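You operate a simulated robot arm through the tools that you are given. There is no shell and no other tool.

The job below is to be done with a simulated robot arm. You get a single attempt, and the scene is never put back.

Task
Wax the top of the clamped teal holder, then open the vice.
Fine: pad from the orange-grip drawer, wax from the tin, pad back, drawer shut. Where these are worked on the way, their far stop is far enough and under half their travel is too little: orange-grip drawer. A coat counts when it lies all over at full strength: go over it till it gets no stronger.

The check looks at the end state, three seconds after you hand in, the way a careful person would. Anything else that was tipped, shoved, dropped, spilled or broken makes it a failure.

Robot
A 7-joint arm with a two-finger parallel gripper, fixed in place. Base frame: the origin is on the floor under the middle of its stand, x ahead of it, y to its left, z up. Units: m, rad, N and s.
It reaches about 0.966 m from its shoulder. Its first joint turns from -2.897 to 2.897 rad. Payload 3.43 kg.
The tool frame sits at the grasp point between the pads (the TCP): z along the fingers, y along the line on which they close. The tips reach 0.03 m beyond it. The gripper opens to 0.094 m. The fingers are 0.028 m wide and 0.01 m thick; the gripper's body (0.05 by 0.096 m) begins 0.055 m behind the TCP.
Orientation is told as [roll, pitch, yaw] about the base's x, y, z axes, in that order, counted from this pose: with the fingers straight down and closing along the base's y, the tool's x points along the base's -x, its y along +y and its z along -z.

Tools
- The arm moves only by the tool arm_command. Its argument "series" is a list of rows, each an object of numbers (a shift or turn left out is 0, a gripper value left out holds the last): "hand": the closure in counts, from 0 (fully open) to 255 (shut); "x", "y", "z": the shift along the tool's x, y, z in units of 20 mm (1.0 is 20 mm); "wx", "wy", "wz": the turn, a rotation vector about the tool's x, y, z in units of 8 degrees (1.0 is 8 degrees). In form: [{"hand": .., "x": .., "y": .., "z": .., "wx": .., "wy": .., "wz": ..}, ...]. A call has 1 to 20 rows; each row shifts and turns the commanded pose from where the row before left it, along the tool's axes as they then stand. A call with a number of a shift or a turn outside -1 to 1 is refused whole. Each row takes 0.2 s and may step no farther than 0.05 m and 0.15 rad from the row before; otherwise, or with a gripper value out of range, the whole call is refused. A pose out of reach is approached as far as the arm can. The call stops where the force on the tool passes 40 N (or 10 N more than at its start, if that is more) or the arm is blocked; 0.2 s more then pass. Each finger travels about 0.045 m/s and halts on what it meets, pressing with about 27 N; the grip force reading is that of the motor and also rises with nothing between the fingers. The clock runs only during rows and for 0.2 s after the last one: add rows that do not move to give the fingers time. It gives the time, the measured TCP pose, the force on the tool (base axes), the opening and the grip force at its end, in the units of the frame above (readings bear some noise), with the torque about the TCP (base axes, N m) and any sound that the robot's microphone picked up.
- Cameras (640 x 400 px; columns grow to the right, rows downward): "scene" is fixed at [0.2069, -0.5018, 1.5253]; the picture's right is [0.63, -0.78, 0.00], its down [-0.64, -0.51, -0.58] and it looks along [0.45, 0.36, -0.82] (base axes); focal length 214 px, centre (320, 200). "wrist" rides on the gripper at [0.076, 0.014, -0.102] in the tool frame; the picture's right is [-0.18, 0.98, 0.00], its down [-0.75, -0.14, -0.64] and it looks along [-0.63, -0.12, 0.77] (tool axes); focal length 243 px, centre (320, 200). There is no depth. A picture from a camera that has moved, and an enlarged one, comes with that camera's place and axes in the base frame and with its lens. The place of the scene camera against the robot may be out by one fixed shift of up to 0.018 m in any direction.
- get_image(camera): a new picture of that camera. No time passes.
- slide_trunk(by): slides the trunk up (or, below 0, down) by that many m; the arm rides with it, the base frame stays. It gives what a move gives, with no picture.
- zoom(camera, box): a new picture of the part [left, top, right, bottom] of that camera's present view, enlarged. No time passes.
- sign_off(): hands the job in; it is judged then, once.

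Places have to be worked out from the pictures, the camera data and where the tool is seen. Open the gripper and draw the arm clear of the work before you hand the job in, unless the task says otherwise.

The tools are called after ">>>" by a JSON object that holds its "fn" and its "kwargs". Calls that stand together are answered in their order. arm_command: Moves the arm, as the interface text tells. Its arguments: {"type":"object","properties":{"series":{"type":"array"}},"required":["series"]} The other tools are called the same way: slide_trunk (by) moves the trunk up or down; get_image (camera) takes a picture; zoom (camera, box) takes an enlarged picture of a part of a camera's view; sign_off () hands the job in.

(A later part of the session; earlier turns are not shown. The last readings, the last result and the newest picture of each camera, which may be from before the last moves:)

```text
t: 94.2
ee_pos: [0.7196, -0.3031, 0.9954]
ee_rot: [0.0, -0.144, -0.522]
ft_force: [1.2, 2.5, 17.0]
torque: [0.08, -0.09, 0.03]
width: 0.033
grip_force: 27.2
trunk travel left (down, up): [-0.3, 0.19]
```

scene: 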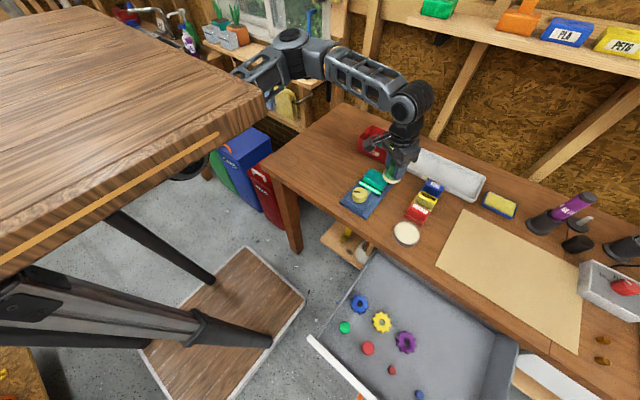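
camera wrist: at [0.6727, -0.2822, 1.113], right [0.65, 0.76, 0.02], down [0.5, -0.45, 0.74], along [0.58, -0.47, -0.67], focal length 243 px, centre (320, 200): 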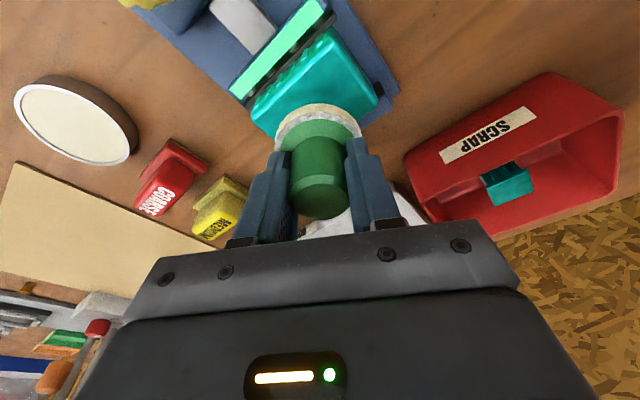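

Good, 17 N and even contact now. I repeat the near edge pass along −y, then the −y edge toward +x.

>>> {"fn": "arm_command", "kwargs": {"series": [{"x": -0.197, "y": -0.347, "z": 0.028}, {"x": -0.197, "y": -0.347, "z": 0.028}, {"x": -0.197, "y": -0.347, "z": 0.028}, {"x": -0.197, "y": -0.347, "z": 0.028}, {"x": -0.197, "y": -0.347, "z": 0.028}, {"x": -0.197, "y": -0.347, "z": 0.028}, {"x": -0.197, "y": -0.347, "z": 0.028}, {"x": -0.197, "y": -0.347, "z": 0.028}, {"x": -0.197, "y": -0.347, "z": 0.028}, {}]}}

>>> {"fn": "arm_command", "kwargs": {"series": [{"x": -0.322, "y": 0.1866, "z": 0.0457}, {"x": -0.322, "y": 0.1866, "z": 0.0457}, {"x": -0.322, "y": 0.1866, "z": 0.0457}, {"x": -0.322, "y": 0.1866, "z": 0.0457}, {"x": -0.322, "y": 0.1866, "z": 0.0457}, {}]}}

>>> {"fn": "zoom", "kwargs": {"camera": "wrist", "box": [220, 20, 420, 150]}}

```text
t: 95.7
ee_pos: [0.7208, -0.3561, 0.994]
ee_rot: [-0.002, -0.144, -0.523]
ft_force: [-3.4, 2.5, 17.2]
torque: [0.38, 0.17, 0.0]
width: 0.033
grip_force: 26.9
trunk travel left (down, up): [-0.3, 0.19]
stopped in row 7: the force on the tool passed its limit at 40 N (the readings are from after the stop); the commanded pose is now the measured one
```

```text
t: 97.1
ee_pos: [0.757, -0.3537, 0.9949]
ee_rot: [-0.001, -0.144, -0.522]
ft_force: [-5.9, -0.5, 23.2]
torque: [-0.06, 0.42, -0.05]
width: 0.033
grip_force: 26.5
trunk travel left (down, up): [-0.3, 0.19]
```

```text
3.08 times, centred on (320, 85) of wrist
camera zoom: at [0.6872, -0.2958, 1.086], right [0.65, 0.76, 0.03], down [0.5, -0.45, 0.74], along [0.58, -0.47, -0.67], focal length 746 px, centre (320, 554)
```

zoom: 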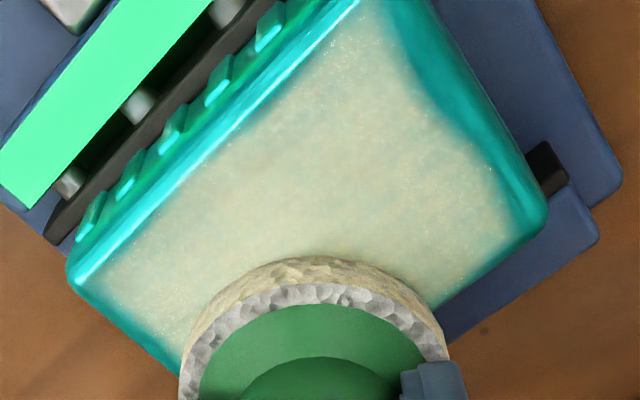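

The force limit stopped the −y run, but the coat is thick almost everywhere except a strip along the +y edge. I go to the +y edge (slightly lighter) and sweep along it.

>>> {"fn": "arm_command", "kwargs": {"series": [{"x": 0.197, "y": 0.347, "z": -0.04}, {"x": 0.197, "y": 0.347, "z": -0.028}, {"x": 0.197, "y": 0.347, "z": -0.028}, {"x": 0.197, "y": 0.347, "z": -0.028}, {"x": 0.197, "y": 0.347, "z": -0.028}, {"x": 0.197, "y": 0.347, "z": -0.028}, {"x": 0.148, "y": 0.26, "z": -0.021}, {}]}}

>>> {"fn": "arm_command", "kwargs": {"series": [{"x": 0.322, "y": -0.1866, "z": -0.0457}, {"x": 0.322, "y": -0.1866, "z": -0.0457}, {"x": 0.322, "y": -0.1866, "z": -0.0457}, {"x": 0.322, "y": -0.1866, "z": -0.0457}, {"x": 0.322, "y": -0.1866, "z": -0.0457}, {}]}}

>>> {"fn": "zoom", "kwargs": {"camera": "scene", "box": [332, 150, 424, 210]}}

```text
t: 98.9
ee_pos: [0.7575, -0.2993, 0.9952]
ee_rot: [0.0, -0.143, -0.522]
ft_force: [-0.5, -7.2, 22.0]
torque: [-0.43, 0.26, 0.06]
width: 0.0332
grip_force: 27.3
trunk travel left (down, up): [-0.3, 0.19]
```

```text
t: 100.3
ee_pos: [0.7199, -0.3026, 0.994]
ee_rot: [-0.001, -0.141, -0.521]
ft_force: [7.5, 1.5, 21.0]
torque: [-0.05, -0.44, 0.04]
width: 0.0329
grip_force: 26.6
trunk travel left (down, up): [-0.3, 0.19]
```

```text
6.67 times, centred on (378, 180) of scene
camera zoom: at [0.2069, -0.5018, 1.5253], right [0.63, -0.78, 0.0], down [-0.64, -0.51, -0.58], along [0.45, 0.36, -0.82], focal length 1430 px, centre (-67, 333)
```

zoom: 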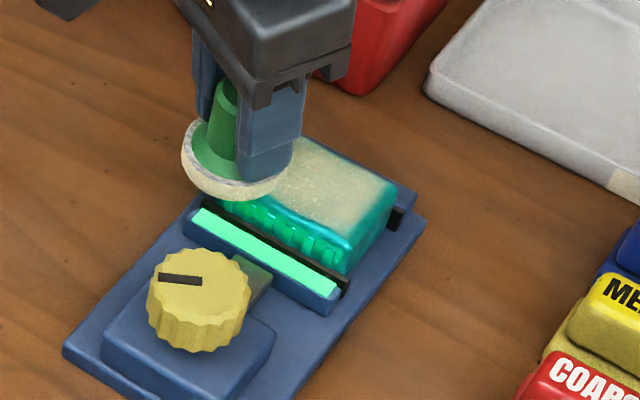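

Forces are a steady ~21 N. I sweep back along the +y edge toward +x and step inwards.

>>> {"fn": "arm_command", "kwargs": {"series": [{"x": -0.322, "y": 0.1866, "z": 0.0457}, {"x": -0.322, "y": 0.1866, "z": 0.0457}, {"x": -0.322, "y": 0.1866, "z": 0.0457}, {"x": -0.322, "y": 0.1866, "z": 0.0457}, {"x": -0.322, "y": 0.1866, "z": 0.0457}, {"x": -0.197, "y": -0.347, "z": 0.028}, {"x": 0.322, "y": -0.1866, "z": -0.0457}, {"x": 0.322, "y": -0.1866, "z": -0.0457}, {"x": 0.322, "y": -0.1866, "z": -0.0457}, {"x": 0.322, "y": -0.1866, "z": -0.0457}, {}]}}

>>> {"fn": "arm_command", "kwargs": {"series": [{"x": -0.197, "y": -0.347, "z": 0.02}, {"x": -0.197, "y": -0.347, "z": 0.02}, {"x": -0.197, "y": -0.347, "z": 0.028}, {"x": -0.197, "y": -0.347, "z": 0.028}, {"x": -0.197, "y": -0.347, "z": 0.028}, {"x": -0.197, "y": -0.347, "z": 0.028}, {}]}}

>>> {"fn": "zoom", "kwargs": {"camera": "wrist", "box": [220, 0, 460, 150]}}

>>> {"fn": "zoom", "kwargs": {"camera": "scene", "box": [332, 150, 424, 210]}}

```text
t: 102.7
ee_pos: [0.7279, -0.309, 0.9957]
ee_rot: [-0.002, -0.142, -0.522]
ft_force: [8.3, -0.7, 25.3]
torque: [-0.01, -0.26, 0.03]
width: 0.0329
grip_force: 26.8
trunk travel left (down, up): [-0.3, 0.19]
```

```text
t: 104.3
ee_pos: [0.7261, -0.3577, 0.9954]
ee_rot: [-0.001, -0.142, -0.523]
ft_force: [0.1, 8.1, 27.1]
torque: [0.78, 0.23, -0.07]
width: 0.0331
grip_force: 26.7
trunk travel left (down, up): [-0.3, 0.19]
```

```text
2.67 times, centred on (340, 75) of wrist
camera zoom: at [0.6568, -0.2982, 1.086], right [0.65, 0.76, 0.03], down [0.5, -0.45, 0.74], along [0.58, -0.47, -0.67], focal length 647 px, centre (267, 533)
```

zoom: 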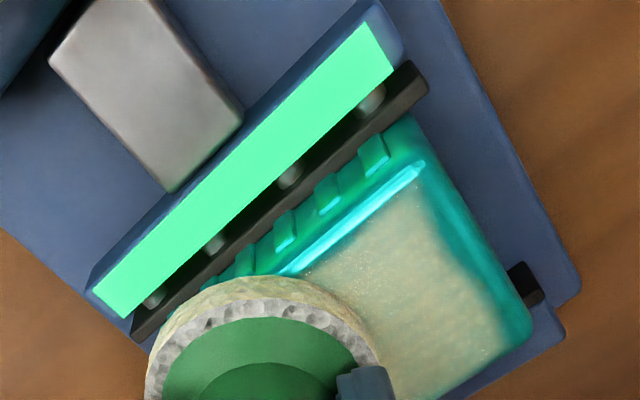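

```text
6.67 times, centred on (378, 180) of scene
camera zoom: at [0.2069, -0.5018, 1.5253], right [0.63, -0.78, 0.0], down [-0.64, -0.51, -0.58], along [0.45, 0.36, -0.82], focal length 1430 px, centre (-67, 333)
```

zoom: 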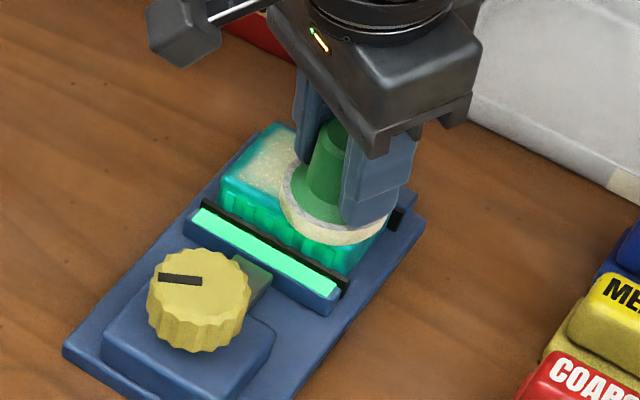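

I lift the pad and back off to (0.70, −0.40) to inspect the whole top face.

>>> {"fn": "arm_command", "kwargs": {"series": [{"x": -0.07, "z": -0.5}, {"x": -0.14, "z": -0.99}, {"x": -0.14, "z": -0.99}, {"x": 0.2, "y": -0.9, "z": -0.05}, {"x": 0.2, "y": -0.9, "z": -0.05}, {"x": 0.2, "y": -0.9, "z": -0.05}, {}]}}

>>> {"fn": "get_image", "kwargs": {"camera": "wrist"}}

>>> {"fn": "zoom", "kwargs": {"camera": "scene", "box": [332, 150, 424, 210]}}

```text
t: 105.9
ee_pos: [0.6899, -0.3971, 1.0469]
ee_rot: [-0.001, -0.142, -0.522]
ft_force: [0.4, -0.3, -0.3]
torque: [0.01, -0.01, 0.02]
width: 0.0329
grip_force: 27.1
trunk travel left (down, up): [-0.3, 0.19]
```

```text
taken
camera wrist: at [0.6197, -0.3386, 1.1368], right [0.65, 0.76, 0.03], down [0.5, -0.45, 0.74], along [0.58, -0.47, -0.67], focal length 243 px, centre (320, 200)
```

wrist: 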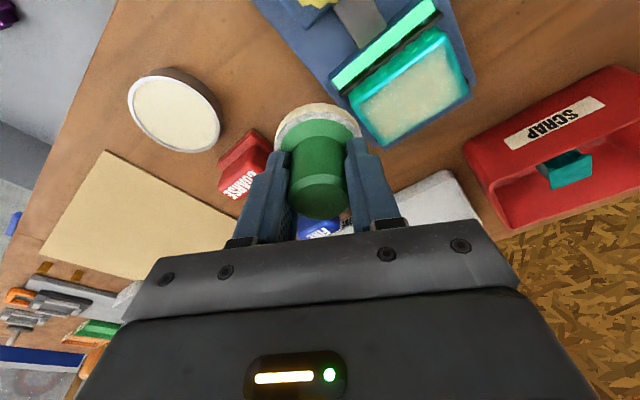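

```text
6.67 times, centred on (378, 180) of scene
camera zoom: at [0.2069, -0.5018, 1.5253], right [0.63, -0.78, 0.0], down [-0.64, -0.51, -0.58], along [0.45, 0.36, -0.82], focal length 1430 px, centre (-67, 333)
```

zoom: 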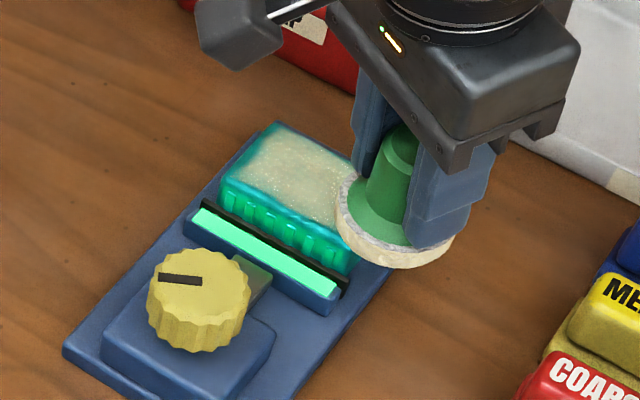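

>>> {"fn": "zoom", "kwargs": {"camera": "wrist", "box": [320, 10, 490, 155]}}

>>> {"fn": "zoom", "kwargs": {"camera": "scene", "box": [355, 160, 397, 190]}}

```text
2.76 times, centred on (405, 82) of wrist
camera zoom: at [0.6197, -0.3386, 1.1368], right [0.65, 0.76, 0.03], down [0.5, -0.45, 0.74], along [0.58, -0.47, -0.67], focal length 669 px, centre (86, 524)
```

zoom: 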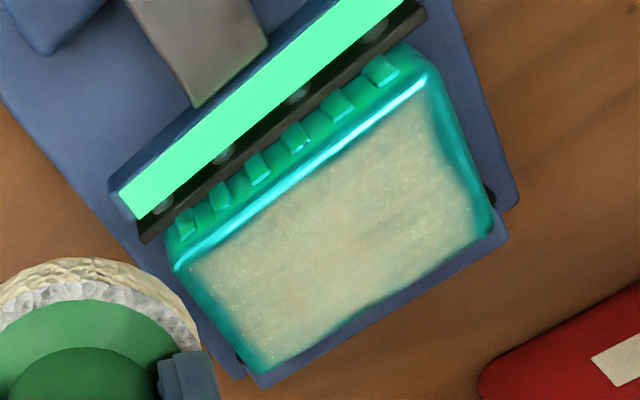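

```text
13.33 times, centred on (376, 175) of scene
camera zoom: at [0.2069, -0.5018, 1.5253], right [0.63, -0.78, 0.0], down [-0.64, -0.51, -0.58], along [0.45, 0.36, -0.82], focal length 2860 px, centre (-427, 533)
```

zoom: 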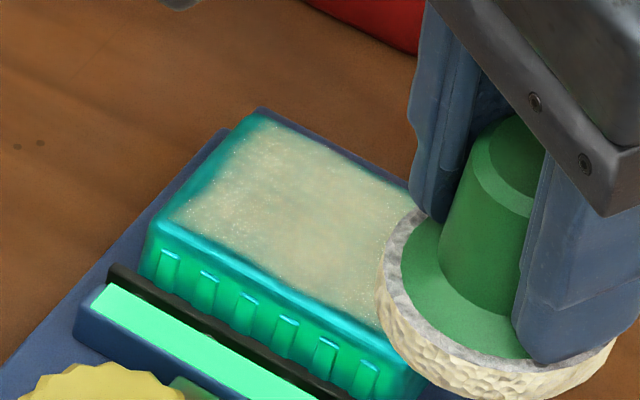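

The coat is nearly all over; the +y edge (esp. its near corner) is slightly weaker. I return to that edge, lower to contact, and rub more to see whether it gets stronger.

>>> {"fn": "arm_command", "kwargs": {"series": [{"x": 0.169, "y": 0.952, "z": -0.024}, {"x": 0.169, "y": 0.952, "z": -0.024}, {"x": 0.169, "y": 0.952, "z": -0.024}, {"x": 0.169, "y": 0.952, "z": -0.024}, {"x": 0.169, "y": 0.952, "z": -0.024}, {"x": 0.098, "z": 0.693}, {"x": 0.098, "z": 0.693}, {"x": 0.098, "z": 0.693}, {"x": 0.028, "z": 0.2}, {"x": 0.028, "z": 0.2}, {}]}}

```text
t: 108.3
ee_pos: [0.7218, -0.3059, 0.9954]
ee_rot: [0.0, -0.141, -0.522]
ft_force: [0.3, 0.9, 5.0]
torque: [0.04, 0.03, -0.04]
width: 0.033
grip_force: 26.9
trunk travel left (down, up): [-0.3, 0.19]
```

Contact (5 N). I press ~0.7 mm more and sweep along the +y edge forth and back.

>>> {"fn": "arm_command", "kwargs": {"series": [{"x": 0.005, "z": 0.036}, {"x": 0.05, "y": 0.087, "z": -0.007}, {"x": -0.2147, "y": 0.1244, "z": 0.0305}, {"x": -0.2147, "y": 0.1244, "z": 0.0305}, {"x": -0.2147, "y": 0.1244, "z": 0.0305}, {"x": -0.2147, "y": 0.1244, "z": 0.0305}, {"x": -0.2147, "y": 0.1244, "z": 0.0305}, {"x": -0.2147, "y": 0.1244, "z": 0.0305}, {"x": -0.2147, "y": 0.1244, "z": 0.0305}, {"x": 0.2147, "y": -0.1244, "z": -0.0305}, {"x": 0.2147, "y": -0.1244, "z": -0.0305}, {"x": 0.2147, "y": -0.1244, "z": -0.0305}, {"x": 0.2147, "y": -0.1244, "z": -0.0305}, {"x": 0.2147, "y": -0.1244, "z": -0.0305}, {"x": 0.2147, "y": -0.1244, "z": -0.0305}, {"x": 0.2147, "y": -0.1244, "z": -0.0305}, {}]}}

>>> {"fn": "arm_command", "kwargs": {"series": [{"x": 0.07, "y": 0.122, "z": -0.0098}, {"x": -0.2147, "y": 0.1244, "z": 0.0305}, {"x": -0.2147, "y": 0.1244, "z": 0.0305}, {"x": -0.2147, "y": 0.1244, "z": 0.0305}, {"x": -0.2147, "y": 0.1244, "z": 0.0305}, {"x": -0.2147, "y": 0.1244, "z": 0.0305}, {"x": -0.2147, "y": 0.1244, "z": 0.0305}, {"x": -0.2147, "y": 0.1244, "z": 0.0305}, {"x": 0.2147, "y": -0.1244, "z": -0.0305}, {"x": 0.2147, "y": -0.1244, "z": -0.0305}, {"x": 0.2147, "y": -0.1244, "z": -0.0305}, {"x": 0.2147, "y": -0.1244, "z": -0.0305}, {"x": 0.2147, "y": -0.1244, "z": -0.0305}, {"x": 0.2147, "y": -0.1244, "z": -0.0305}, {"x": 0.2147, "y": -0.1244, "z": -0.0305}, {}]}}

```text
t: 111.9
ee_pos: [0.7207, -0.3032, 0.9955]
ee_rot: [0.0, -0.141, -0.522]
ft_force: [4.5, 0.0, 14.0]
torque: [-0.08, -0.06, 0.05]
width: 0.0331
grip_force: 26.8
trunk travel left (down, up): [-0.3, 0.19]
```

```text
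t: 115.3
ee_pos: [0.721, -0.3011, 0.9951]
ee_rot: [-0.001, -0.143, -0.521]
ft_force: [3.7, 0.1, 11.5]
torque: [-0.1, -0.04, 0.02]
width: 0.0331
grip_force: 26.6
trunk travel left (down, up): [-0.3, 0.19]
```

Those sweeps ran at 11–14 N. I lift, back off to the same viewpoint and compare.

>>> {"fn": "arm_command", "kwargs": {"series": [{"x": -0.14, "z": -0.99}, {"x": -0.14, "z": -0.99}, {"x": -0.07, "z": -0.5}, {"x": -0.169, "y": -0.952, "z": 0.024}, {"x": -0.169, "y": -0.952, "z": 0.024}, {"x": -0.169, "y": -0.952, "z": 0.024}, {"x": -0.169, "y": -0.952, "z": 0.024}, {"x": -0.169, "y": -0.952, "z": 0.024}, {}]}}

>>> {"fn": "zoom", "kwargs": {"camera": "wrist", "box": [320, 10, 490, 155]}}

>>> {"fn": "zoom", "kwargs": {"camera": "scene", "box": [355, 160, 397, 190]}}

```text
t: 117.3
ee_pos: [0.6879, -0.3924, 1.0453]
ee_rot: [-0.001, -0.141, -0.522]
ft_force: [0.7, -0.1, 0.0]
torque: [0.02, 0.01, -0.01]
width: 0.0328
grip_force: 26.8
trunk travel left (down, up): [-0.3, 0.19]
```

```text
2.76 times, centred on (405, 82) of wrist
camera zoom: at [0.6197, -0.3346, 1.1365], right [0.65, 0.76, 0.03], down [0.5, -0.45, 0.74], along [0.58, -0.47, -0.67], focal length 669 px, centre (86, 524)
```

zoom: 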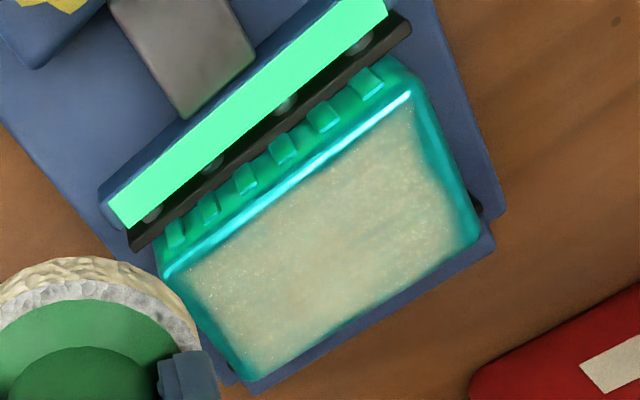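

```text
13.33 times, centred on (376, 175) of scene
camera zoom: at [0.2069, -0.5018, 1.5253], right [0.63, -0.78, 0.0], down [-0.64, -0.51, -0.58], along [0.45, 0.36, -0.82], focal length 2860 px, centre (-427, 533)
```

zoom: 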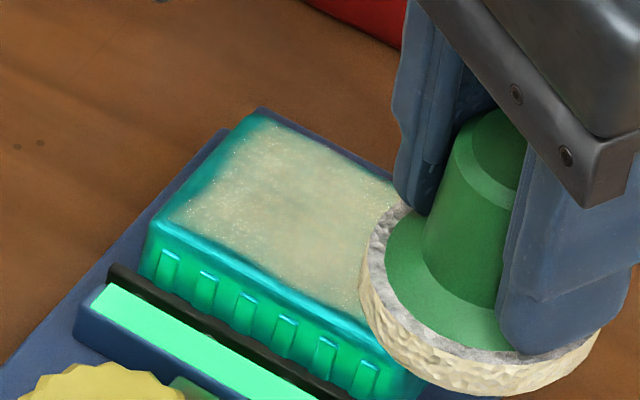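

It did get stronger along that edge. I'll do further full-coverage passes at moderate pressure; first I set down at the −y near corner.

>>> {"fn": "arm_command", "kwargs": {"series": [{"x": -0.46, "y": 0.797, "z": 0.065}, {"x": -0.46, "y": 0.797, "z": 0.065}, {"x": 0.0866, "z": 0.61}, {"x": 0.0866, "z": 0.61}, {"x": 0.0866, "z": 0.61}, {"x": 0.0866, "z": 0.58}, {}]}}

>>> {"fn": "arm_command", "kwargs": {"series": [{"x": 0.007, "z": 0.05}, {}]}}

>>> {"fn": "arm_command", "kwargs": {"series": [{"x": 0.005, "z": 0.04}, {}]}}

```text
t: 118.9
ee_pos: [0.7219, -0.3749, 0.996]
ee_rot: [0.001, -0.141, -0.521]
ft_force: [0.3, 0.1, 0.9]
torque: [0.07, 0.06, -0.03]
width: 0.0328
grip_force: 27.1
trunk travel left (down, up): [-0.3, 0.19]
```

```text
t: 119.5
ee_pos: [0.7212, -0.3736, 0.9964]
ee_rot: [-0.001, -0.141, -0.522]
ft_force: [0.6, 1.5, 10.4]
torque: [0.29, 0.04, -0.03]
width: 0.0327
grip_force: 27.5
trunk travel left (down, up): [-0.3, 0.19]
```

```text
t: 120.1
ee_pos: [0.722, -0.3738, 0.9949]
ee_rot: [-0.001, -0.144, -0.522]
ft_force: [0.5, 1.7, 20.5]
torque: [0.47, 0.02, -0.04]
width: 0.033
grip_force: 27.0
trunk travel left (down, up): [-0.3, 0.19]
```

20 N at that corner. I run the near-edge line along +y at slightly lower pressure, then step in and return.

>>> {"fn": "arm_command", "kwargs": {"series": [{"x": 0.197, "y": 0.347, "z": -0.043}, {"x": 0.197, "y": 0.347, "z": -0.028}, {"x": 0.197, "y": 0.347, "z": -0.028}, {"x": 0.197, "y": 0.347, "z": -0.028}, {"x": 0.197, "y": 0.347, "z": -0.028}, {"x": 0.197, "y": 0.347, "z": -0.028}, {"x": 0.197, "y": 0.347, "z": -0.028}, {"x": 0.197, "y": 0.347, "z": -0.028}, {"x": 0.197, "y": 0.347, "z": -0.028}, {}]}}

>>> {"fn": "arm_command", "kwargs": {"series": [{"x": -0.429, "y": 0.249, "z": 0.061}, {"x": -0.197, "y": -0.347, "z": 0.028}, {"x": -0.197, "y": -0.347, "z": 0.028}, {"x": -0.197, "y": -0.347, "z": 0.028}, {"x": -0.197, "y": -0.347, "z": 0.028}, {"x": -0.197, "y": -0.347, "z": 0.028}, {"x": -0.197, "y": -0.347, "z": 0.028}, {"x": -0.197, "y": -0.347, "z": 0.028}, {"x": -0.197, "y": -0.347, "z": 0.028}, {"x": -0.197, "y": -0.347, "z": 0.028}, {}]}}

>>> {"fn": "arm_command", "kwargs": {"series": [{"x": -0.429, "y": 0.249, "z": 0.061}, {"x": 0.197, "y": 0.347, "z": -0.028}, {"x": 0.197, "y": 0.347, "z": -0.028}, {"x": 0.197, "y": 0.347, "z": -0.028}, {"x": 0.197, "y": 0.347, "z": -0.028}, {"x": 0.197, "y": 0.347, "z": -0.028}, {"x": 0.197, "y": 0.347, "z": -0.028}, {"x": 0.197, "y": 0.347, "z": -0.028}, {"x": 0.197, "y": 0.347, "z": -0.028}, {"x": 0.197, "y": 0.347, "z": -0.028}, {}]}}

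```text
t: 122.3
ee_pos: [0.7211, -0.3026, 0.9946]
ee_rot: [0.0, -0.144, -0.522]
ft_force: [-0.5, -2.6, 11.2]
torque: [-0.27, 0.17, 0.02]
width: 0.0329
grip_force: 26.7
trunk travel left (down, up): [-0.3, 0.19]
```

```text
t: 124.7
ee_pos: [0.73, -0.3749, 0.9953]
ee_rot: [0.0, -0.142, -0.522]
ft_force: [0.9, 7.1, 23.3]
torque: [0.74, 0.16, -0.06]
width: 0.033
grip_force: 26.8
trunk travel left (down, up): [-0.3, 0.19]
```

```text
t: 127.1
ee_pos: [0.7413, -0.3015, 0.9944]
ee_rot: [0.0, -0.142, -0.522]
ft_force: [-1.0, -2.6, 12.0]
torque: [-0.17, 0.28, 0.01]
width: 0.0329
grip_force: 27.0
trunk travel left (down, up): [-0.3, 0.19]
```

Steady contact. I do the remaining lines at x≈0.751 and x≈0.761.

>>> {"fn": "arm_command", "kwargs": {"series": [{"x": -0.429, "y": 0.249, "z": 0.061}, {"x": -0.197, "y": -0.347, "z": 0.028}, {"x": -0.197, "y": -0.347, "z": 0.028}, {"x": -0.197, "y": -0.347, "z": 0.028}, {"x": -0.197, "y": -0.347, "z": 0.028}, {"x": -0.197, "y": -0.347, "z": 0.028}, {"x": -0.197, "y": -0.347, "z": 0.028}, {"x": -0.197, "y": -0.347, "z": 0.028}, {"x": -0.197, "y": -0.347, "z": 0.028}, {"x": -0.197, "y": -0.347, "z": 0.028}, {}]}}

>>> {"fn": "arm_command", "kwargs": {"series": [{"x": -0.429, "y": 0.249, "z": 0.061}, {"x": 0.197, "y": 0.347, "z": -0.028}, {"x": 0.197, "y": 0.347, "z": -0.028}, {"x": 0.197, "y": 0.347, "z": -0.028}, {"x": 0.197, "y": 0.347, "z": -0.028}, {"x": 0.197, "y": 0.347, "z": -0.028}, {"x": 0.197, "y": 0.347, "z": -0.028}, {"x": 0.197, "y": 0.347, "z": -0.028}, {"x": 0.197, "y": 0.347, "z": -0.028}, {"x": 0.197, "y": 0.347, "z": -0.028}, {}]}}

>>> {"fn": "zoom", "kwargs": {"camera": "scene", "box": [355, 160, 397, 190]}}

```text
t: 129.5
ee_pos: [0.7503, -0.3761, 0.9958]
ee_rot: [0.0, -0.141, -0.523]
ft_force: [-0.1, 4.0, 13.8]
torque: [0.37, 0.21, -0.08]
width: 0.033
grip_force: 26.9
trunk travel left (down, up): [-0.3, 0.19]
```

```text
t: 131.9
ee_pos: [0.7595, -0.3018, 0.9954]
ee_rot: [0.001, -0.141, -0.523]
ft_force: [0.3, -2.2, 7.8]
torque: [-0.14, 0.14, -0.02]
width: 0.0329
grip_force: 27.0
trunk travel left (down, up): [-0.3, 0.19]
```

```text
13.33 times, centred on (376, 175) of scene
camera zoom: at [0.2069, -0.5018, 1.5253], right [0.63, -0.78, 0.0], down [-0.64, -0.51, -0.58], along [0.45, 0.36, -0.82], focal length 2860 px, centre (-427, 533)
```

zoom: 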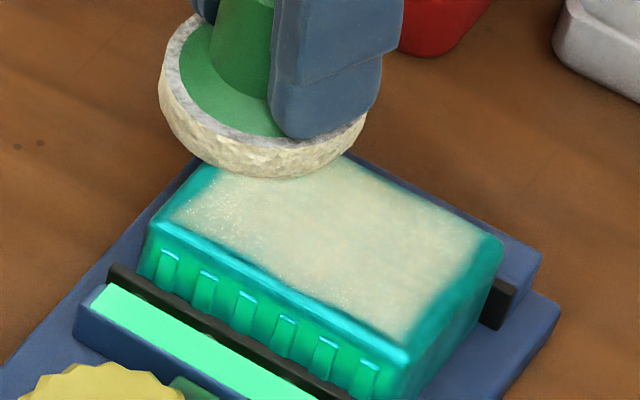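

Looks whiter and more even; the −y edge is a bit faded. I run the far edge (x≈0.763) along −y, then sweep along the −y edge both ways.

>>> {"fn": "arm_command", "kwargs": {"series": [{"x": -0.172, "y": 0.1, "z": 0.034}, {"x": -0.197, "y": -0.347, "z": 0.028}, {"x": -0.197, "y": -0.347, "z": 0.028}, {"x": -0.197, "y": -0.347, "z": 0.028}, {"x": -0.197, "y": -0.347, "z": 0.028}, {"x": -0.197, "y": -0.347, "z": 0.028}, {"x": -0.197, "y": -0.347, "z": 0.028}, {"x": -0.197, "y": -0.347, "z": 0.028}, {"x": -0.197, "y": -0.347, "z": 0.028}, {"x": -0.197, "y": -0.347, "z": 0.028}, {"x": -0.1, "y": -0.174, "z": 0.014}, {}]}}

>>> {"fn": "arm_command", "kwargs": {"series": [{"x": 0.2147, "y": -0.1244, "z": -0.0305}, {"x": 0.2147, "y": -0.1244, "z": -0.0305}, {"x": 0.2147, "y": -0.1244, "z": -0.0305}, {"x": 0.2147, "y": -0.1244, "z": -0.0305}, {"x": 0.2147, "y": -0.1244, "z": -0.0305}, {"x": 0.2147, "y": -0.1244, "z": -0.0305}, {"x": 0.2147, "y": -0.1244, "z": -0.0305}, {"x": 0.2147, "y": -0.1244, "z": -0.0305}, {"x": 0.2147, "y": -0.1244, "z": -0.0305}, {}]}}

```text
t: 134.5
ee_pos: [0.7653, -0.378, 0.9946]
ee_rot: [0.001, -0.143, -0.52]
ft_force: [1.8, 5.7, 17.7]
torque: [0.48, 0.17, -0.05]
width: 0.0331
grip_force: 27.2
trunk travel left (down, up): [-0.3, 0.19]
```

```text
t: 136.7
ee_pos: [0.72, -0.3781, 0.9948]
ee_rot: [0.0, -0.144, -0.522]
ft_force: [9.9, 0.9, 26.2]
torque: [0.42, -0.48, -0.1]
width: 0.0329
grip_force: 27.4
trunk travel left (down, up): [-0.3, 0.19]
```

Good pressure (18–26 N). I sweep the −y edge back and forth once more, then the near edge toward +y.

>>> {"fn": "arm_command", "kwargs": {"series": [{"x": -0.2147, "y": 0.1244, "z": 0.022}, {"x": -0.2147, "y": 0.1244, "z": 0.0305}, {"x": -0.2147, "y": 0.1244, "z": 0.0305}, {"x": -0.2147, "y": 0.1244, "z": 0.0305}, {"x": -0.2147, "y": 0.1244, "z": 0.0305}, {"x": -0.2147, "y": 0.1244, "z": 0.0305}, {"x": -0.2147, "y": 0.1244, "z": 0.0305}, {"x": -0.2147, "y": 0.1244, "z": 0.0305}, {"x": 0.2147, "y": -0.1244, "z": -0.0305}, {"x": 0.2147, "y": -0.1244, "z": -0.0305}, {"x": 0.2147, "y": -0.1244, "z": -0.0305}, {"x": 0.2147, "y": -0.1244, "z": -0.0305}, {"x": 0.2147, "y": -0.1244, "z": -0.0305}, {"x": 0.2147, "y": -0.1244, "z": -0.0305}, {"x": 0.2147, "y": -0.1244, "z": -0.0305}, {"x": 0.2147, "y": -0.1244, "z": -0.0305}, {}]}}

>>> {"fn": "arm_command", "kwargs": {"series": [{"x": 0.197, "y": 0.347, "z": -0.028}, {"x": 0.197, "y": 0.347, "z": -0.028}, {"x": 0.197, "y": 0.347, "z": -0.028}, {"x": 0.197, "y": 0.347, "z": -0.028}, {"x": 0.197, "y": 0.347, "z": -0.028}, {"x": 0.197, "y": 0.347, "z": -0.028}, {"x": 0.197, "y": 0.347, "z": -0.028}, {"x": 0.197, "y": 0.347, "z": -0.028}, {"x": 0.197, "y": 0.347, "z": -0.028}, {}]}}

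>>> {"fn": "zoom", "kwargs": {"camera": "scene", "box": [355, 160, 397, 190]}}

```text
t: 140.3
ee_pos: [0.7196, -0.3787, 0.9942]
ee_rot: [0.0, -0.142, -0.523]
ft_force: [6.5, 0.8, 20.6]
torque: [0.34, -0.35, -0.13]
width: 0.0327
grip_force: 27.4
trunk travel left (down, up): [-0.3, 0.19]
```

```text
t: 142.5
ee_pos: [0.7202, -0.3058, 0.9948]
ee_rot: [0.0, -0.142, -0.521]
ft_force: [-0.6, -1.8, 9.7]
torque: [-0.11, 0.01, 0.01]
width: 0.0327
grip_force: 27.0
trunk travel left (down, up): [-0.3, 0.19]
```

```text
13.33 times, centred on (376, 175) of scene
camera zoom: at [0.2069, -0.5018, 1.5253], right [0.63, -0.78, 0.0], down [-0.64, -0.51, -0.58], along [0.45, 0.36, -0.82], focal length 2860 px, centre (-427, 533)
```

zoom: 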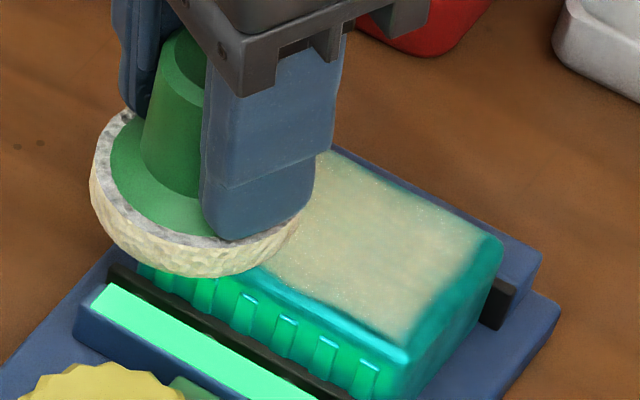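

The −y edge boundary did not change after these extra sweeps, so it is at its limit. I sweep the +y edge once more and then lift to inspect.

>>> {"fn": "arm_command", "kwargs": {"series": [{"x": 0.074, "y": 0.13, "z": 0.0}, {"x": -0.2147, "y": 0.1244, "z": 0.0305}, {"x": -0.2147, "y": 0.1244, "z": 0.0305}, {"x": -0.2147, "y": 0.1244, "z": 0.0305}, {"x": -0.2147, "y": 0.1244, "z": 0.0305}, {"x": -0.2147, "y": 0.1244, "z": 0.0305}, {"x": -0.2147, "y": 0.1244, "z": 0.0305}, {"x": -0.2147, "y": 0.1244, "z": 0.0305}, {"x": -0.2147, "y": 0.1244, "z": 0.0305}, {"x": 0.2147, "y": -0.1244, "z": -0.0305}, {"x": 0.2147, "y": -0.1244, "z": -0.0305}, {"x": 0.2147, "y": -0.1244, "z": -0.0305}, {"x": 0.2147, "y": -0.1244, "z": -0.0305}, {"x": 0.2147, "y": -0.1244, "z": -0.0305}, {"x": 0.2147, "y": -0.1244, "z": -0.0305}, {"x": 0.2147, "y": -0.1244, "z": -0.0305}, {"x": 0.2147, "y": -0.1244, "z": -0.0305}, {}]}}

>>> {"fn": "arm_command", "kwargs": {"series": [{"x": -0.14, "z": -0.99}, {"x": -0.14, "z": -0.99}, {"x": -0.07, "z": -0.5}, {"x": -0.169, "y": -0.952, "z": 0.024}, {"x": -0.169, "y": -0.952, "z": 0.024}, {"x": -0.169, "y": -0.952, "z": 0.024}, {"x": -0.169, "y": -0.952, "z": 0.024}, {"x": -0.169, "y": -0.952, "z": 0.024}, {}]}}

>>> {"fn": "zoom", "kwargs": {"camera": "wrist", "box": [320, 10, 490, 155]}}

>>> {"fn": "zoom", "kwargs": {"camera": "scene", "box": [355, 160, 397, 190]}}

```text
t: 146.3
ee_pos: [0.7197, -0.3034, 0.9955]
ee_rot: [0.0, -0.141, -0.523]
ft_force: [2.8, 0.3, 10.8]
torque: [0.0, -0.17, 0.0]
width: 0.0327
grip_force: 27.3
trunk travel left (down, up): [-0.3, 0.19]
```

```text
t: 148.3
ee_pos: [0.6865, -0.3954, 1.0458]
ee_rot: [0.001, -0.141, -0.522]
ft_force: [0.4, -0.5, -0.8]
torque: [-0.02, 0.02, -0.01]
width: 0.0327
grip_force: 27.0
trunk travel left (down, up): [-0.3, 0.19]
```

```text
2.76 times, centred on (405, 82) of wrist
camera zoom: at [0.6178, -0.3368, 1.1366], right [0.65, 0.76, 0.03], down [0.5, -0.45, 0.74], along [0.58, -0.47, -0.67], focal length 669 px, centre (86, 524)
```

zoom: 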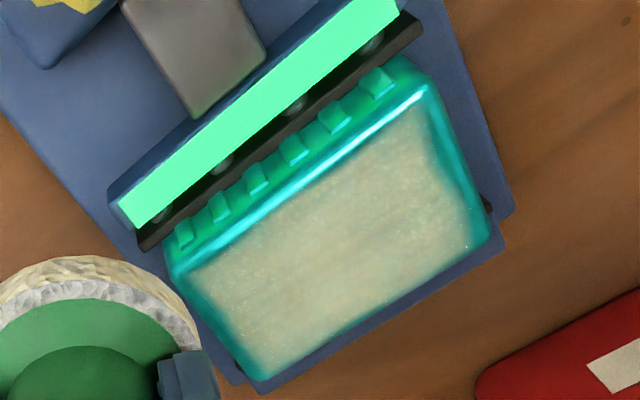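

```text
13.33 times, centred on (376, 175) of scene
camera zoom: at [0.2069, -0.5018, 1.5253], right [0.63, -0.78, 0.0], down [-0.64, -0.51, -0.58], along [0.45, 0.36, -0.82], focal length 2860 px, centre (-427, 533)
```

zoom: 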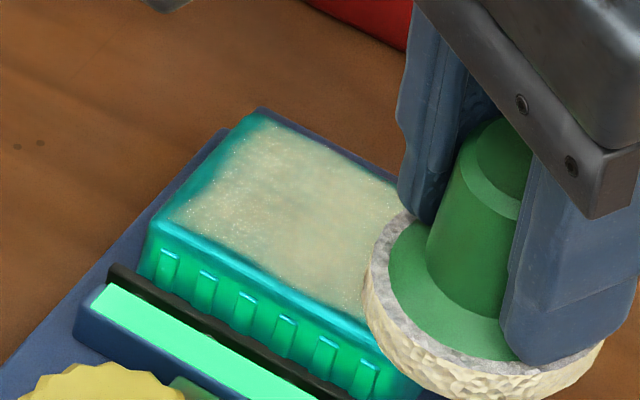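

The picture looks similar in strength now, so either it is saturated or the pad has thinned out. To be certain, I go back to the tin to reload the pad and do one more full pass.

>>> {"fn": "arm_command", "kwargs": {"series": [{"x": -0.033, "y": -0.948, "z": 0.12}, {"x": -0.033, "y": -0.948, "z": 0.12}, {"x": -0.033, "y": -0.948, "z": 0.12}, {"x": -0.033, "y": -0.948, "z": 0.12}, {"x": -0.033, "y": -0.948, "z": 0.12}, {"x": -0.033, "y": -0.948, "z": 0.12}, {"x": -0.033, "y": -0.948, "z": 0.12}, {}]}}

>>> {"fn": "get_image", "kwargs": {"camera": "wrist"}}

>>> {"fn": "zoom", "kwargs": {"camera": "scene", "box": [350, 160, 450, 260]}}

```text
t: 150.1
ee_pos: [0.6272, -0.514, 1.0281]
ee_rot: [0.0, -0.142, -0.521]
ft_force: [-0.7, 0.2, -0.5]
torque: [0.0, 0.0, 0.04]
width: 0.0329
grip_force: 27.2
trunk travel left (down, up): [-0.3, 0.19]
```

```text
taken
camera wrist: at [0.5581, -0.4556, 1.1203], right [0.65, 0.76, 0.03], down [0.5, -0.45, 0.74], along [0.58, -0.47, -0.67], focal length 243 px, centre (320, 200)
```

wrist: 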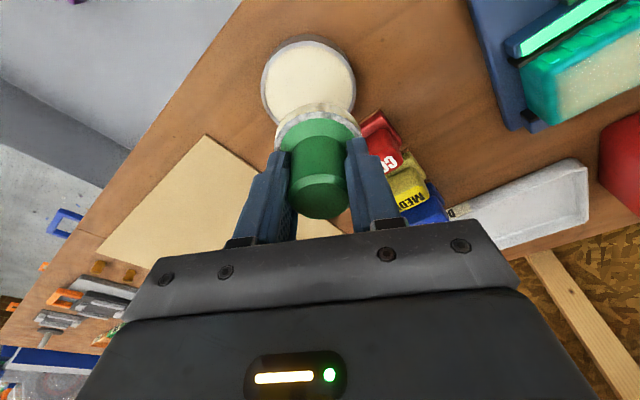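

```text
4.00 times, centred on (400, 210) of scene
camera zoom: at [0.2069, -0.5018, 1.5253], right [0.63, -0.78, 0.0], down [-0.64, -0.51, -0.58], along [0.45, 0.36, -0.82], focal length 858 px, centre (0, 160)
```

zoom: 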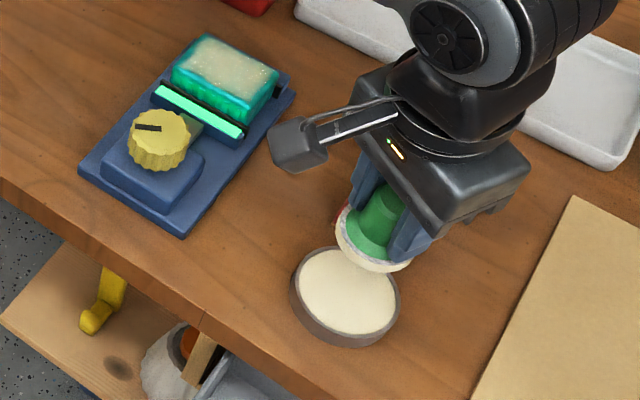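

The tin centre again reads ≈(0.625, −0.515), matching the TCP. I lower toward the wax.

>>> {"fn": "arm_command", "kwargs": {"series": [{"x": 0.1, "z": 0.718}, {"x": 0.1, "z": 0.718}, {"x": 0.1, "z": 0.718}, {"x": 0.1, "z": 0.718}, {}]}}

>>> {"fn": "zoom", "kwargs": {"camera": "wrist", "box": [220, 20, 420, 240]}}

```text
t: 151.3
ee_pos: [0.6282, -0.513, 0.9709]
ee_rot: [0.0, -0.141, -0.52]
ft_force: [1.4, -0.1, -0.9]
torque: [-0.01, 0.0, -0.03]
width: 0.0329
grip_force: 26.8
trunk travel left (down, up): [-0.3, 0.19]
```

```text
1.82 times, centred on (320, 130) of wrist
camera zoom: at [0.5584, -0.4551, 1.0622], right [0.65, 0.76, 0.03], down [0.5, -0.45, 0.74], along [0.58, -0.47, -0.67], focal length 441 px, centre (320, 327)
```

zoom: 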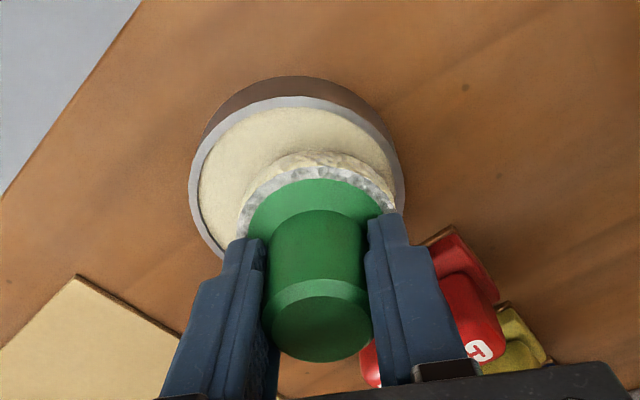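

The pad should shift ~3 mm toward −y/−x to be centred. I adjust and descend to contact.

>>> {"fn": "arm_command", "kwargs": {"series": [{"x": 0.012, "y": -0.18, "z": 0.0}, {"x": 0.042, "z": 0.3}, {}]}}

>>> {"fn": "arm_command", "kwargs": {"series": [{"x": 0.014, "z": 0.1}, {}]}}

>>> {"fn": "arm_command", "kwargs": {"series": [{"x": 0.01, "z": 0.07}, {}]}}

```text
t: 152.1
ee_pos: [0.6264, -0.5173, 0.9639]
ee_rot: [-0.001, -0.141, -0.522]
ft_force: [0.6, -0.7, -1.1]
torque: [-0.01, -0.03, -0.01]
width: 0.0329
grip_force: 26.4
trunk travel left (down, up): [-0.3, 0.19]
```

```text
t: 152.7
ee_pos: [0.6257, -0.5172, 0.9618]
ee_rot: [0.0, -0.142, -0.52]
ft_force: [0.2, -0.5, -1.2]
torque: [0.03, 0.01, -0.02]
width: 0.0325
grip_force: 26.5
trunk travel left (down, up): [-0.3, 0.19]
```

```text
t: 153.3
ee_pos: [0.6266, -0.5157, 0.9627]
ee_rot: [-0.001, -0.141, -0.521]
ft_force: [-0.5, -0.2, 7.7]
torque: [0.13, 0.18, -0.01]
width: 0.0325
grip_force: 27.0
trunk travel left (down, up): [-0.3, 0.19]
```

Contact at 8 N. I press slightly more and rub small ±4 mm loops, then lift off.

>>> {"fn": "arm_command", "kwargs": {"series": [{"x": 0.004, "z": 0.03}, {"x": -0.172, "y": 0.0995, "z": 0.0244}, {"x": 0.0986, "y": 0.1735, "z": -0.014}, {"x": 0.172, "y": -0.0995, "z": -0.0244}, {"x": 0.172, "y": -0.0995, "z": -0.0244}, {"x": -0.0986, "y": -0.1735, "z": 0.014}, {"x": -0.0986, "y": -0.1735, "z": 0.014}, {"x": -0.172, "y": 0.0995, "z": 0.0244}, {"x": -0.172, "y": 0.0995, "z": 0.0244}, {"x": 0.0986, "y": 0.1735, "z": -0.014}, {"x": 0.172, "y": -0.0995, "z": -0.0244}, {}]}}

>>> {"fn": "arm_command", "kwargs": {"series": [{"x": -0.042, "z": -0.3}, {"x": -0.085, "z": -0.6}, {"x": -0.14, "z": -0.99}, {"x": -0.14, "z": -0.99}, {"x": -0.14, "z": -0.99}, {}]}}

>>> {"fn": "zoom", "kwargs": {"camera": "scene", "box": [350, 160, 450, 260]}}

>>> {"fn": "zoom", "kwargs": {"camera": "wrist", "box": [220, 20, 420, 240]}}

```text
t: 155.9
ee_pos: [0.6281, -0.5159, 0.9619]
ee_rot: [-0.002, -0.147, -0.522]
ft_force: [12.2, -5.9, 29.2]
torque: [-0.08, -0.06, 0.01]
width: 0.033
grip_force: 27.0
trunk travel left (down, up): [-0.3, 0.19]
```

```text
t: 157.3
ee_pos: [0.6265, -0.517, 1.0381]
ee_rot: [0.0, -0.142, -0.523]
ft_force: [0.1, -0.5, 0.2]
torque: [0.02, 0.0, -0.01]
width: 0.0329
grip_force: 26.6
trunk travel left (down, up): [-0.3, 0.19]
```

```text
4.00 times, centred on (400, 210) of scene
camera zoom: at [0.2069, -0.5018, 1.5253], right [0.63, -0.78, 0.0], down [-0.64, -0.51, -0.58], along [0.45, 0.36, -0.82], focal length 858 px, centre (0, 160)
```

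zoom: 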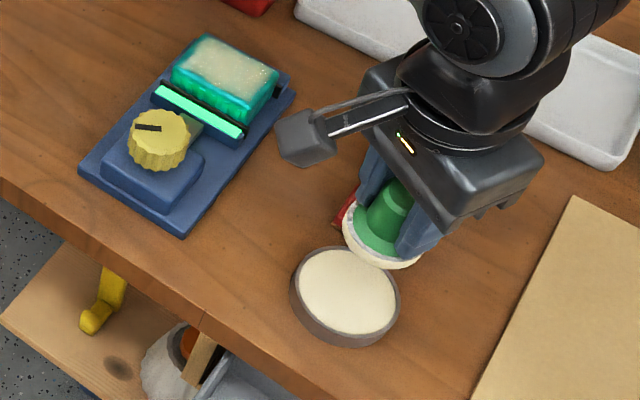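

```text
1.82 times, centred on (320, 130) of wrist
camera zoom: at [0.5567, -0.4581, 1.1303], right [0.65, 0.76, 0.03], down [0.5, -0.45, 0.74], along [0.58, -0.47, -0.67], focal length 441 px, centre (320, 327)
```

zoom: 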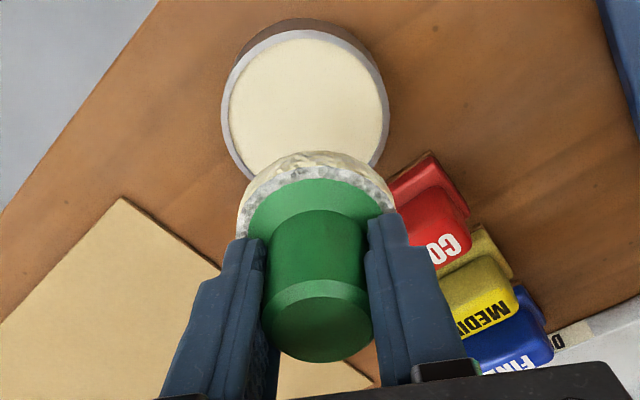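

The tin hasn't moved. I carry the reloaded pad back to the holder's near −y corner and lower to contact.

>>> {"fn": "arm_command", "kwargs": {"series": [{"x": -0.067, "y": 0.948, "z": 0.0095}, {"x": -0.067, "y": 0.948, "z": 0.0095}, {"x": -0.067, "y": 0.948, "z": 0.0095}, {"x": -0.067, "y": 0.948, "z": 0.0095}, {"x": -0.067, "y": 0.948, "z": 0.0095}, {"x": -0.067, "y": 0.948, "z": 0.0095}, {"x": -0.067, "y": 0.948, "z": 0.0095}, {"x": -0.067, "y": 0.948, "z": 0.0095}, {"x": -0.067, "y": 0.948, "z": 0.0095}, {"x": 0.096, "z": 0.677}, {"x": 0.096, "z": 0.677}, {"x": 0.096, "z": 0.677}, {}]}}

>>> {"fn": "arm_command", "kwargs": {"series": [{"x": 0.014, "z": 0.1}, {}]}}

```text
t: 160.1
ee_pos: [0.7205, -0.3742, 0.9979]
ee_rot: [0.0, -0.142, -0.522]
ft_force: [-0.1, 0.3, 0.8]
torque: [-0.02, 0.03, -0.01]
width: 0.033
grip_force: 27.7
trunk travel left (down, up): [-0.3, 0.19]
```

```text
t: 160.7
ee_pos: [0.7214, -0.374, 0.9958]
ee_rot: [0.0, -0.141, -0.521]
ft_force: [-0.5, 0.6, -0.3]
torque: [-0.01, 0.02, 0.01]
width: 0.0327
grip_force: 27.1
trunk travel left (down, up): [-0.3, 0.19]
```

>>> {"fn": "arm_command", "kwargs": {"series": [{"x": 0.01, "z": 0.07}, {}]}}

>>> {"fn": "arm_command", "kwargs": {"series": [{"x": 0.004, "z": 0.03}, {}]}}

```text
t: 161.3
ee_pos: [0.7201, -0.375, 0.996]
ee_rot: [0.0, -0.142, -0.523]
ft_force: [-0.2, 2.0, 12.2]
torque: [0.35, 0.04, -0.01]
width: 0.0328
grip_force: 26.7
trunk travel left (down, up): [-0.3, 0.19]
```

```text
t: 161.9
ee_pos: [0.7221, -0.3756, 0.9947]
ee_rot: [-0.001, -0.143, -0.521]
ft_force: [1.2, 2.7, 21.5]
torque: [0.46, 0.08, 0.02]
width: 0.0329
grip_force: 26.6
trunk travel left (down, up): [-0.3, 0.19]
```

Contact 21 N. I run the full raster again, two lines per call.

>>> {"fn": "arm_command", "kwargs": {"series": [{"x": 0.197, "y": 0.347, "z": -0.035}, {"x": 0.197, "y": 0.347, "z": -0.028}, {"x": 0.197, "y": 0.347, "z": -0.028}, {"x": 0.197, "y": 0.347, "z": -0.028}, {"x": 0.197, "y": 0.347, "z": -0.028}, {"x": 0.197, "y": 0.347, "z": -0.028}, {"x": 0.197, "y": 0.347, "z": -0.028}, {"x": 0.197, "y": 0.347, "z": -0.028}, {"x": 0.197, "y": 0.347, "z": -0.028}, {"x": -0.429, "y": 0.249, "z": 0.061}, {"x": -0.197, "y": -0.347, "z": 0.028}, {"x": -0.197, "y": -0.347, "z": 0.028}, {"x": -0.197, "y": -0.347, "z": 0.028}, {"x": -0.197, "y": -0.347, "z": 0.028}, {"x": -0.197, "y": -0.347, "z": 0.028}, {"x": -0.197, "y": -0.347, "z": 0.028}, {"x": -0.197, "y": -0.347, "z": 0.028}, {"x": -0.197, "y": -0.347, "z": 0.028}, {"x": -0.197, "y": -0.347, "z": 0.028}, {}]}}

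>>> {"fn": "arm_command", "kwargs": {"series": [{"x": -0.429, "y": 0.249, "z": 0.061}, {"x": 0.197, "y": 0.347, "z": -0.028}, {"x": 0.197, "y": 0.347, "z": -0.028}, {"x": 0.197, "y": 0.347, "z": -0.028}, {"x": 0.197, "y": 0.347, "z": -0.028}, {"x": 0.197, "y": 0.347, "z": -0.028}, {"x": 0.197, "y": 0.347, "z": -0.028}, {"x": 0.197, "y": 0.347, "z": -0.028}, {"x": 0.197, "y": 0.347, "z": -0.028}, {"x": 0.197, "y": 0.347, "z": -0.028}, {}]}}

>>> {"fn": "zoom", "kwargs": {"camera": "scene", "box": [355, 160, 397, 190]}}

```text
t: 166.1
ee_pos: [0.7325, -0.3739, 0.9961]
ee_rot: [0.0, -0.145, -0.522]
ft_force: [0.9, 8.4, 25.0]
torque: [0.72, 0.15, -0.04]
width: 0.0331
grip_force: 27.1
trunk travel left (down, up): [-0.3, 0.19]
```

```text
t: 168.5
ee_pos: [0.7408, -0.302, 0.9946]
ee_rot: [0.0, -0.142, -0.523]
ft_force: [-1.8, -6.8, 27.4]
torque: [-0.51, 0.39, 0.0]
width: 0.033
grip_force: 27.3
trunk travel left (down, up): [-0.3, 0.19]
```

```text
13.33 times, centred on (376, 175) of scene
camera zoom: at [0.2069, -0.5018, 1.5253], right [0.63, -0.78, 0.0], down [-0.64, -0.51, -0.58], along [0.45, 0.36, -0.82], focal length 2860 px, centre (-427, 533)
```

zoom: 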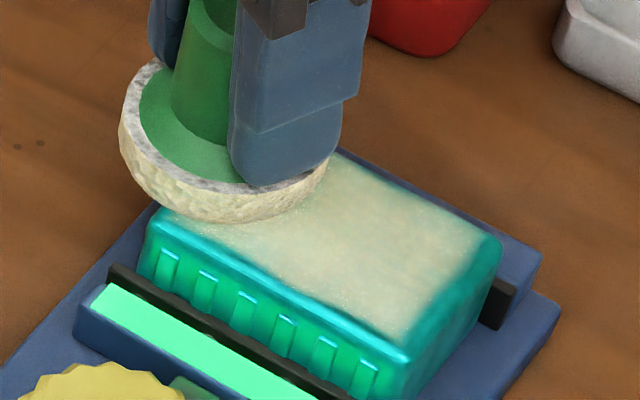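

The coat looks the same as before the reload, i.e. it isn't getting stronger there. I finish the last two lines and the ±y edges for completeness.

>>> {"fn": "arm_command", "kwargs": {"series": [{"x": -0.429, "y": 0.249, "z": 0.055}, {"x": -0.197, "y": -0.347, "z": 0.024}, {"x": -0.197, "y": -0.347, "z": 0.028}, {"x": -0.197, "y": -0.347, "z": 0.028}, {"x": -0.197, "y": -0.347, "z": 0.028}, {"x": -0.197, "y": -0.347, "z": 0.028}, {"x": -0.197, "y": -0.347, "z": 0.028}, {"x": -0.197, "y": -0.347, "z": 0.028}, {"x": -0.197, "y": -0.347, "z": 0.028}, {"x": -0.197, "y": -0.347, "z": 0.028}, {}]}}

>>> {"fn": "arm_command", "kwargs": {"series": [{"x": -0.429, "y": 0.249, "z": 0.061}, {"x": 0.197, "y": 0.347, "z": -0.028}, {"x": 0.197, "y": 0.347, "z": -0.028}, {"x": 0.197, "y": 0.347, "z": -0.028}, {"x": 0.197, "y": 0.347, "z": -0.028}, {"x": 0.197, "y": 0.347, "z": -0.028}, {"x": 0.197, "y": 0.347, "z": -0.028}, {"x": 0.197, "y": 0.347, "z": -0.028}, {"x": 0.197, "y": 0.347, "z": -0.028}, {"x": 0.197, "y": 0.347, "z": -0.028}, {}]}}

>>> {"fn": "arm_command", "kwargs": {"series": [{"x": 0.2147, "y": -0.1244, "z": -0.0305}, {"x": 0.2147, "y": -0.1244, "z": -0.0305}, {"x": 0.2147, "y": -0.1244, "z": -0.0305}, {"x": 0.2147, "y": -0.1244, "z": -0.0305}, {"x": 0.2147, "y": -0.1244, "z": -0.0305}, {"x": 0.2147, "y": -0.1244, "z": -0.0305}, {"x": 0.2147, "y": -0.1244, "z": -0.0305}, {"x": 0.2147, "y": -0.1244, "z": -0.0305}, {}]}}

```text
t: 170.9
ee_pos: [0.7505, -0.3747, 0.9954]
ee_rot: [0.0, -0.144, -0.521]
ft_force: [0.4, 8.9, 30.9]
torque: [0.81, 0.27, -0.03]
width: 0.0328
grip_force: 26.8
trunk travel left (down, up): [-0.3, 0.19]
```

```text
t: 173.3
ee_pos: [0.7618, -0.3023, 0.9947]
ee_rot: [-0.002, -0.141, -0.523]
ft_force: [0.0, -6.0, 20.1]
torque: [-0.43, 0.26, 0.02]
width: 0.033
grip_force: 26.9
trunk travel left (down, up): [-0.3, 0.19]
```

```text
t: 175.3
ee_pos: [0.7215, -0.3027, 0.9941]
ee_rot: [0.0, -0.143, -0.523]
ft_force: [9.5, 1.1, 29.1]
torque: [-0.06, -0.48, 0.05]
width: 0.0328
grip_force: 26.7
trunk travel left (down, up): [-0.3, 0.19]
```

Now near edge back to −y, and along the −y edge, then lift and inspect.

>>> {"fn": "arm_command", "kwargs": {"series": [{"x": -0.197, "y": -0.347, "z": 0.016}, {"x": -0.197, "y": -0.347, "z": 0.02}, {"x": -0.197, "y": -0.347, "z": 0.028}, {"x": -0.197, "y": -0.347, "z": 0.028}, {"x": -0.197, "y": -0.347, "z": 0.028}, {"x": -0.197, "y": -0.347, "z": 0.028}, {"x": -0.197, "y": -0.347, "z": 0.028}, {"x": -0.197, "y": -0.347, "z": 0.028}, {"x": -0.197, "y": -0.347, "z": 0.028}, {"x": -0.05, "y": -0.087, "z": 0.007}, {}]}}

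>>> {"fn": "arm_command", "kwargs": {"series": [{"x": -0.2147, "y": 0.1244, "z": 0.025}, {"x": -0.2147, "y": 0.1244, "z": 0.0305}, {"x": -0.2147, "y": 0.1244, "z": 0.0305}, {"x": -0.2147, "y": 0.1244, "z": 0.0305}, {"x": -0.2147, "y": 0.1244, "z": 0.0305}, {"x": -0.2147, "y": 0.1244, "z": 0.0305}, {"x": -0.2147, "y": 0.1244, "z": 0.0305}, {"x": -0.2147, "y": 0.1244, "z": 0.0305}, {"x": 0.2147, "y": -0.1244, "z": -0.0305}, {"x": 0.2147, "y": -0.1244, "z": -0.0305}, {"x": 0.2147, "y": -0.1244, "z": -0.0305}, {"x": 0.2147, "y": -0.1244, "z": -0.0305}, {"x": 0.2147, "y": -0.1244, "z": -0.0305}, {}]}}

```text
t: 177.7
ee_pos: [0.7211, -0.3759, 0.9959]
ee_rot: [0.0, -0.141, -0.521]
ft_force: [0.0, 7.4, 18.9]
torque: [0.72, 0.1, -0.02]
width: 0.0331
grip_force: 26.8
trunk travel left (down, up): [-0.3, 0.19]
```

```text
t: 180.7
ee_pos: [0.7371, -0.3753, 0.9943]
ee_rot: [0.0, -0.143, -0.522]
ft_force: [8.0, 1.2, 20.2]
torque: [0.34, 0.0, -0.12]
width: 0.0327
grip_force: 26.7
trunk travel left (down, up): [-0.3, 0.19]
```

I lift off and back away for the inspection view.

>>> {"fn": "arm_command", "kwargs": {"series": [{"x": -0.07, "z": -0.5}, {"x": -0.14, "z": -0.99}, {"x": -0.14, "z": -0.99}, {"x": 0.492, "y": -0.708, "z": -0.07}, {"x": 0.492, "y": -0.708, "z": -0.07}, {"x": 0.492, "y": -0.708, "z": -0.07}, {}]}}

>>> {"fn": "zoom", "kwargs": {"camera": "wrist", "box": [320, 10, 490, 155]}}

>>> {"fn": "zoom", "kwargs": {"camera": "scene", "box": [355, 160, 397, 190]}}

```text
t: 182.3
ee_pos: [0.6898, -0.3984, 1.0448]
ee_rot: [0.001, -0.142, -0.521]
ft_force: [-0.7, -0.1, -0.1]
torque: [0.02, -0.02, 0.01]
width: 0.0327
grip_force: 27.0
trunk travel left (down, up): [-0.3, 0.19]
```

```text
2.76 times, centred on (405, 82) of wrist
camera zoom: at [0.62, -0.3398, 1.1361], right [0.65, 0.76, 0.03], down [0.5, -0.45, 0.74], along [0.58, -0.47, -0.67], focal length 669 px, centre (86, 524)
```

zoom: 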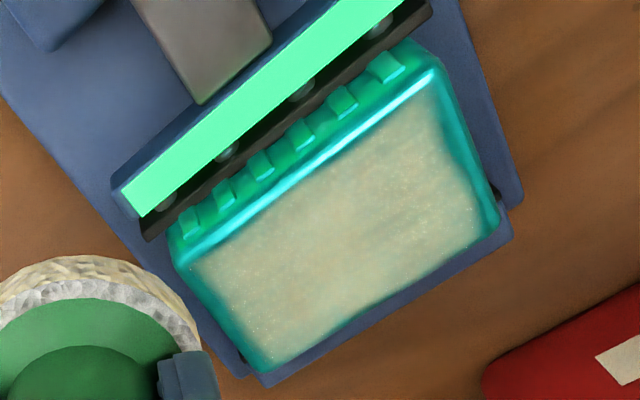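

```text
13.33 times, centred on (376, 175) of scene
camera zoom: at [0.2069, -0.5018, 1.5253], right [0.63, -0.78, 0.0], down [-0.64, -0.51, -0.58], along [0.45, 0.36, -0.82], focal length 2860 px, centre (-427, 533)
```

zoom: 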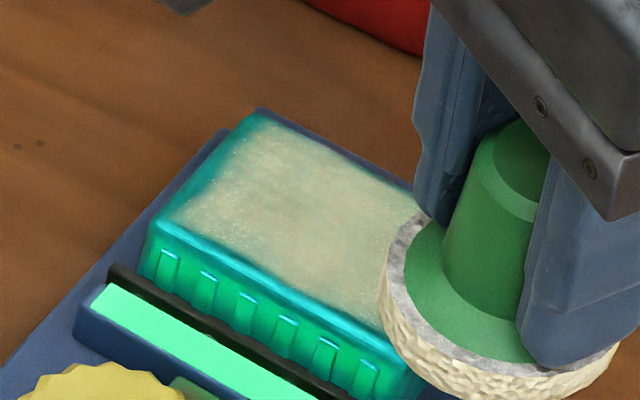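

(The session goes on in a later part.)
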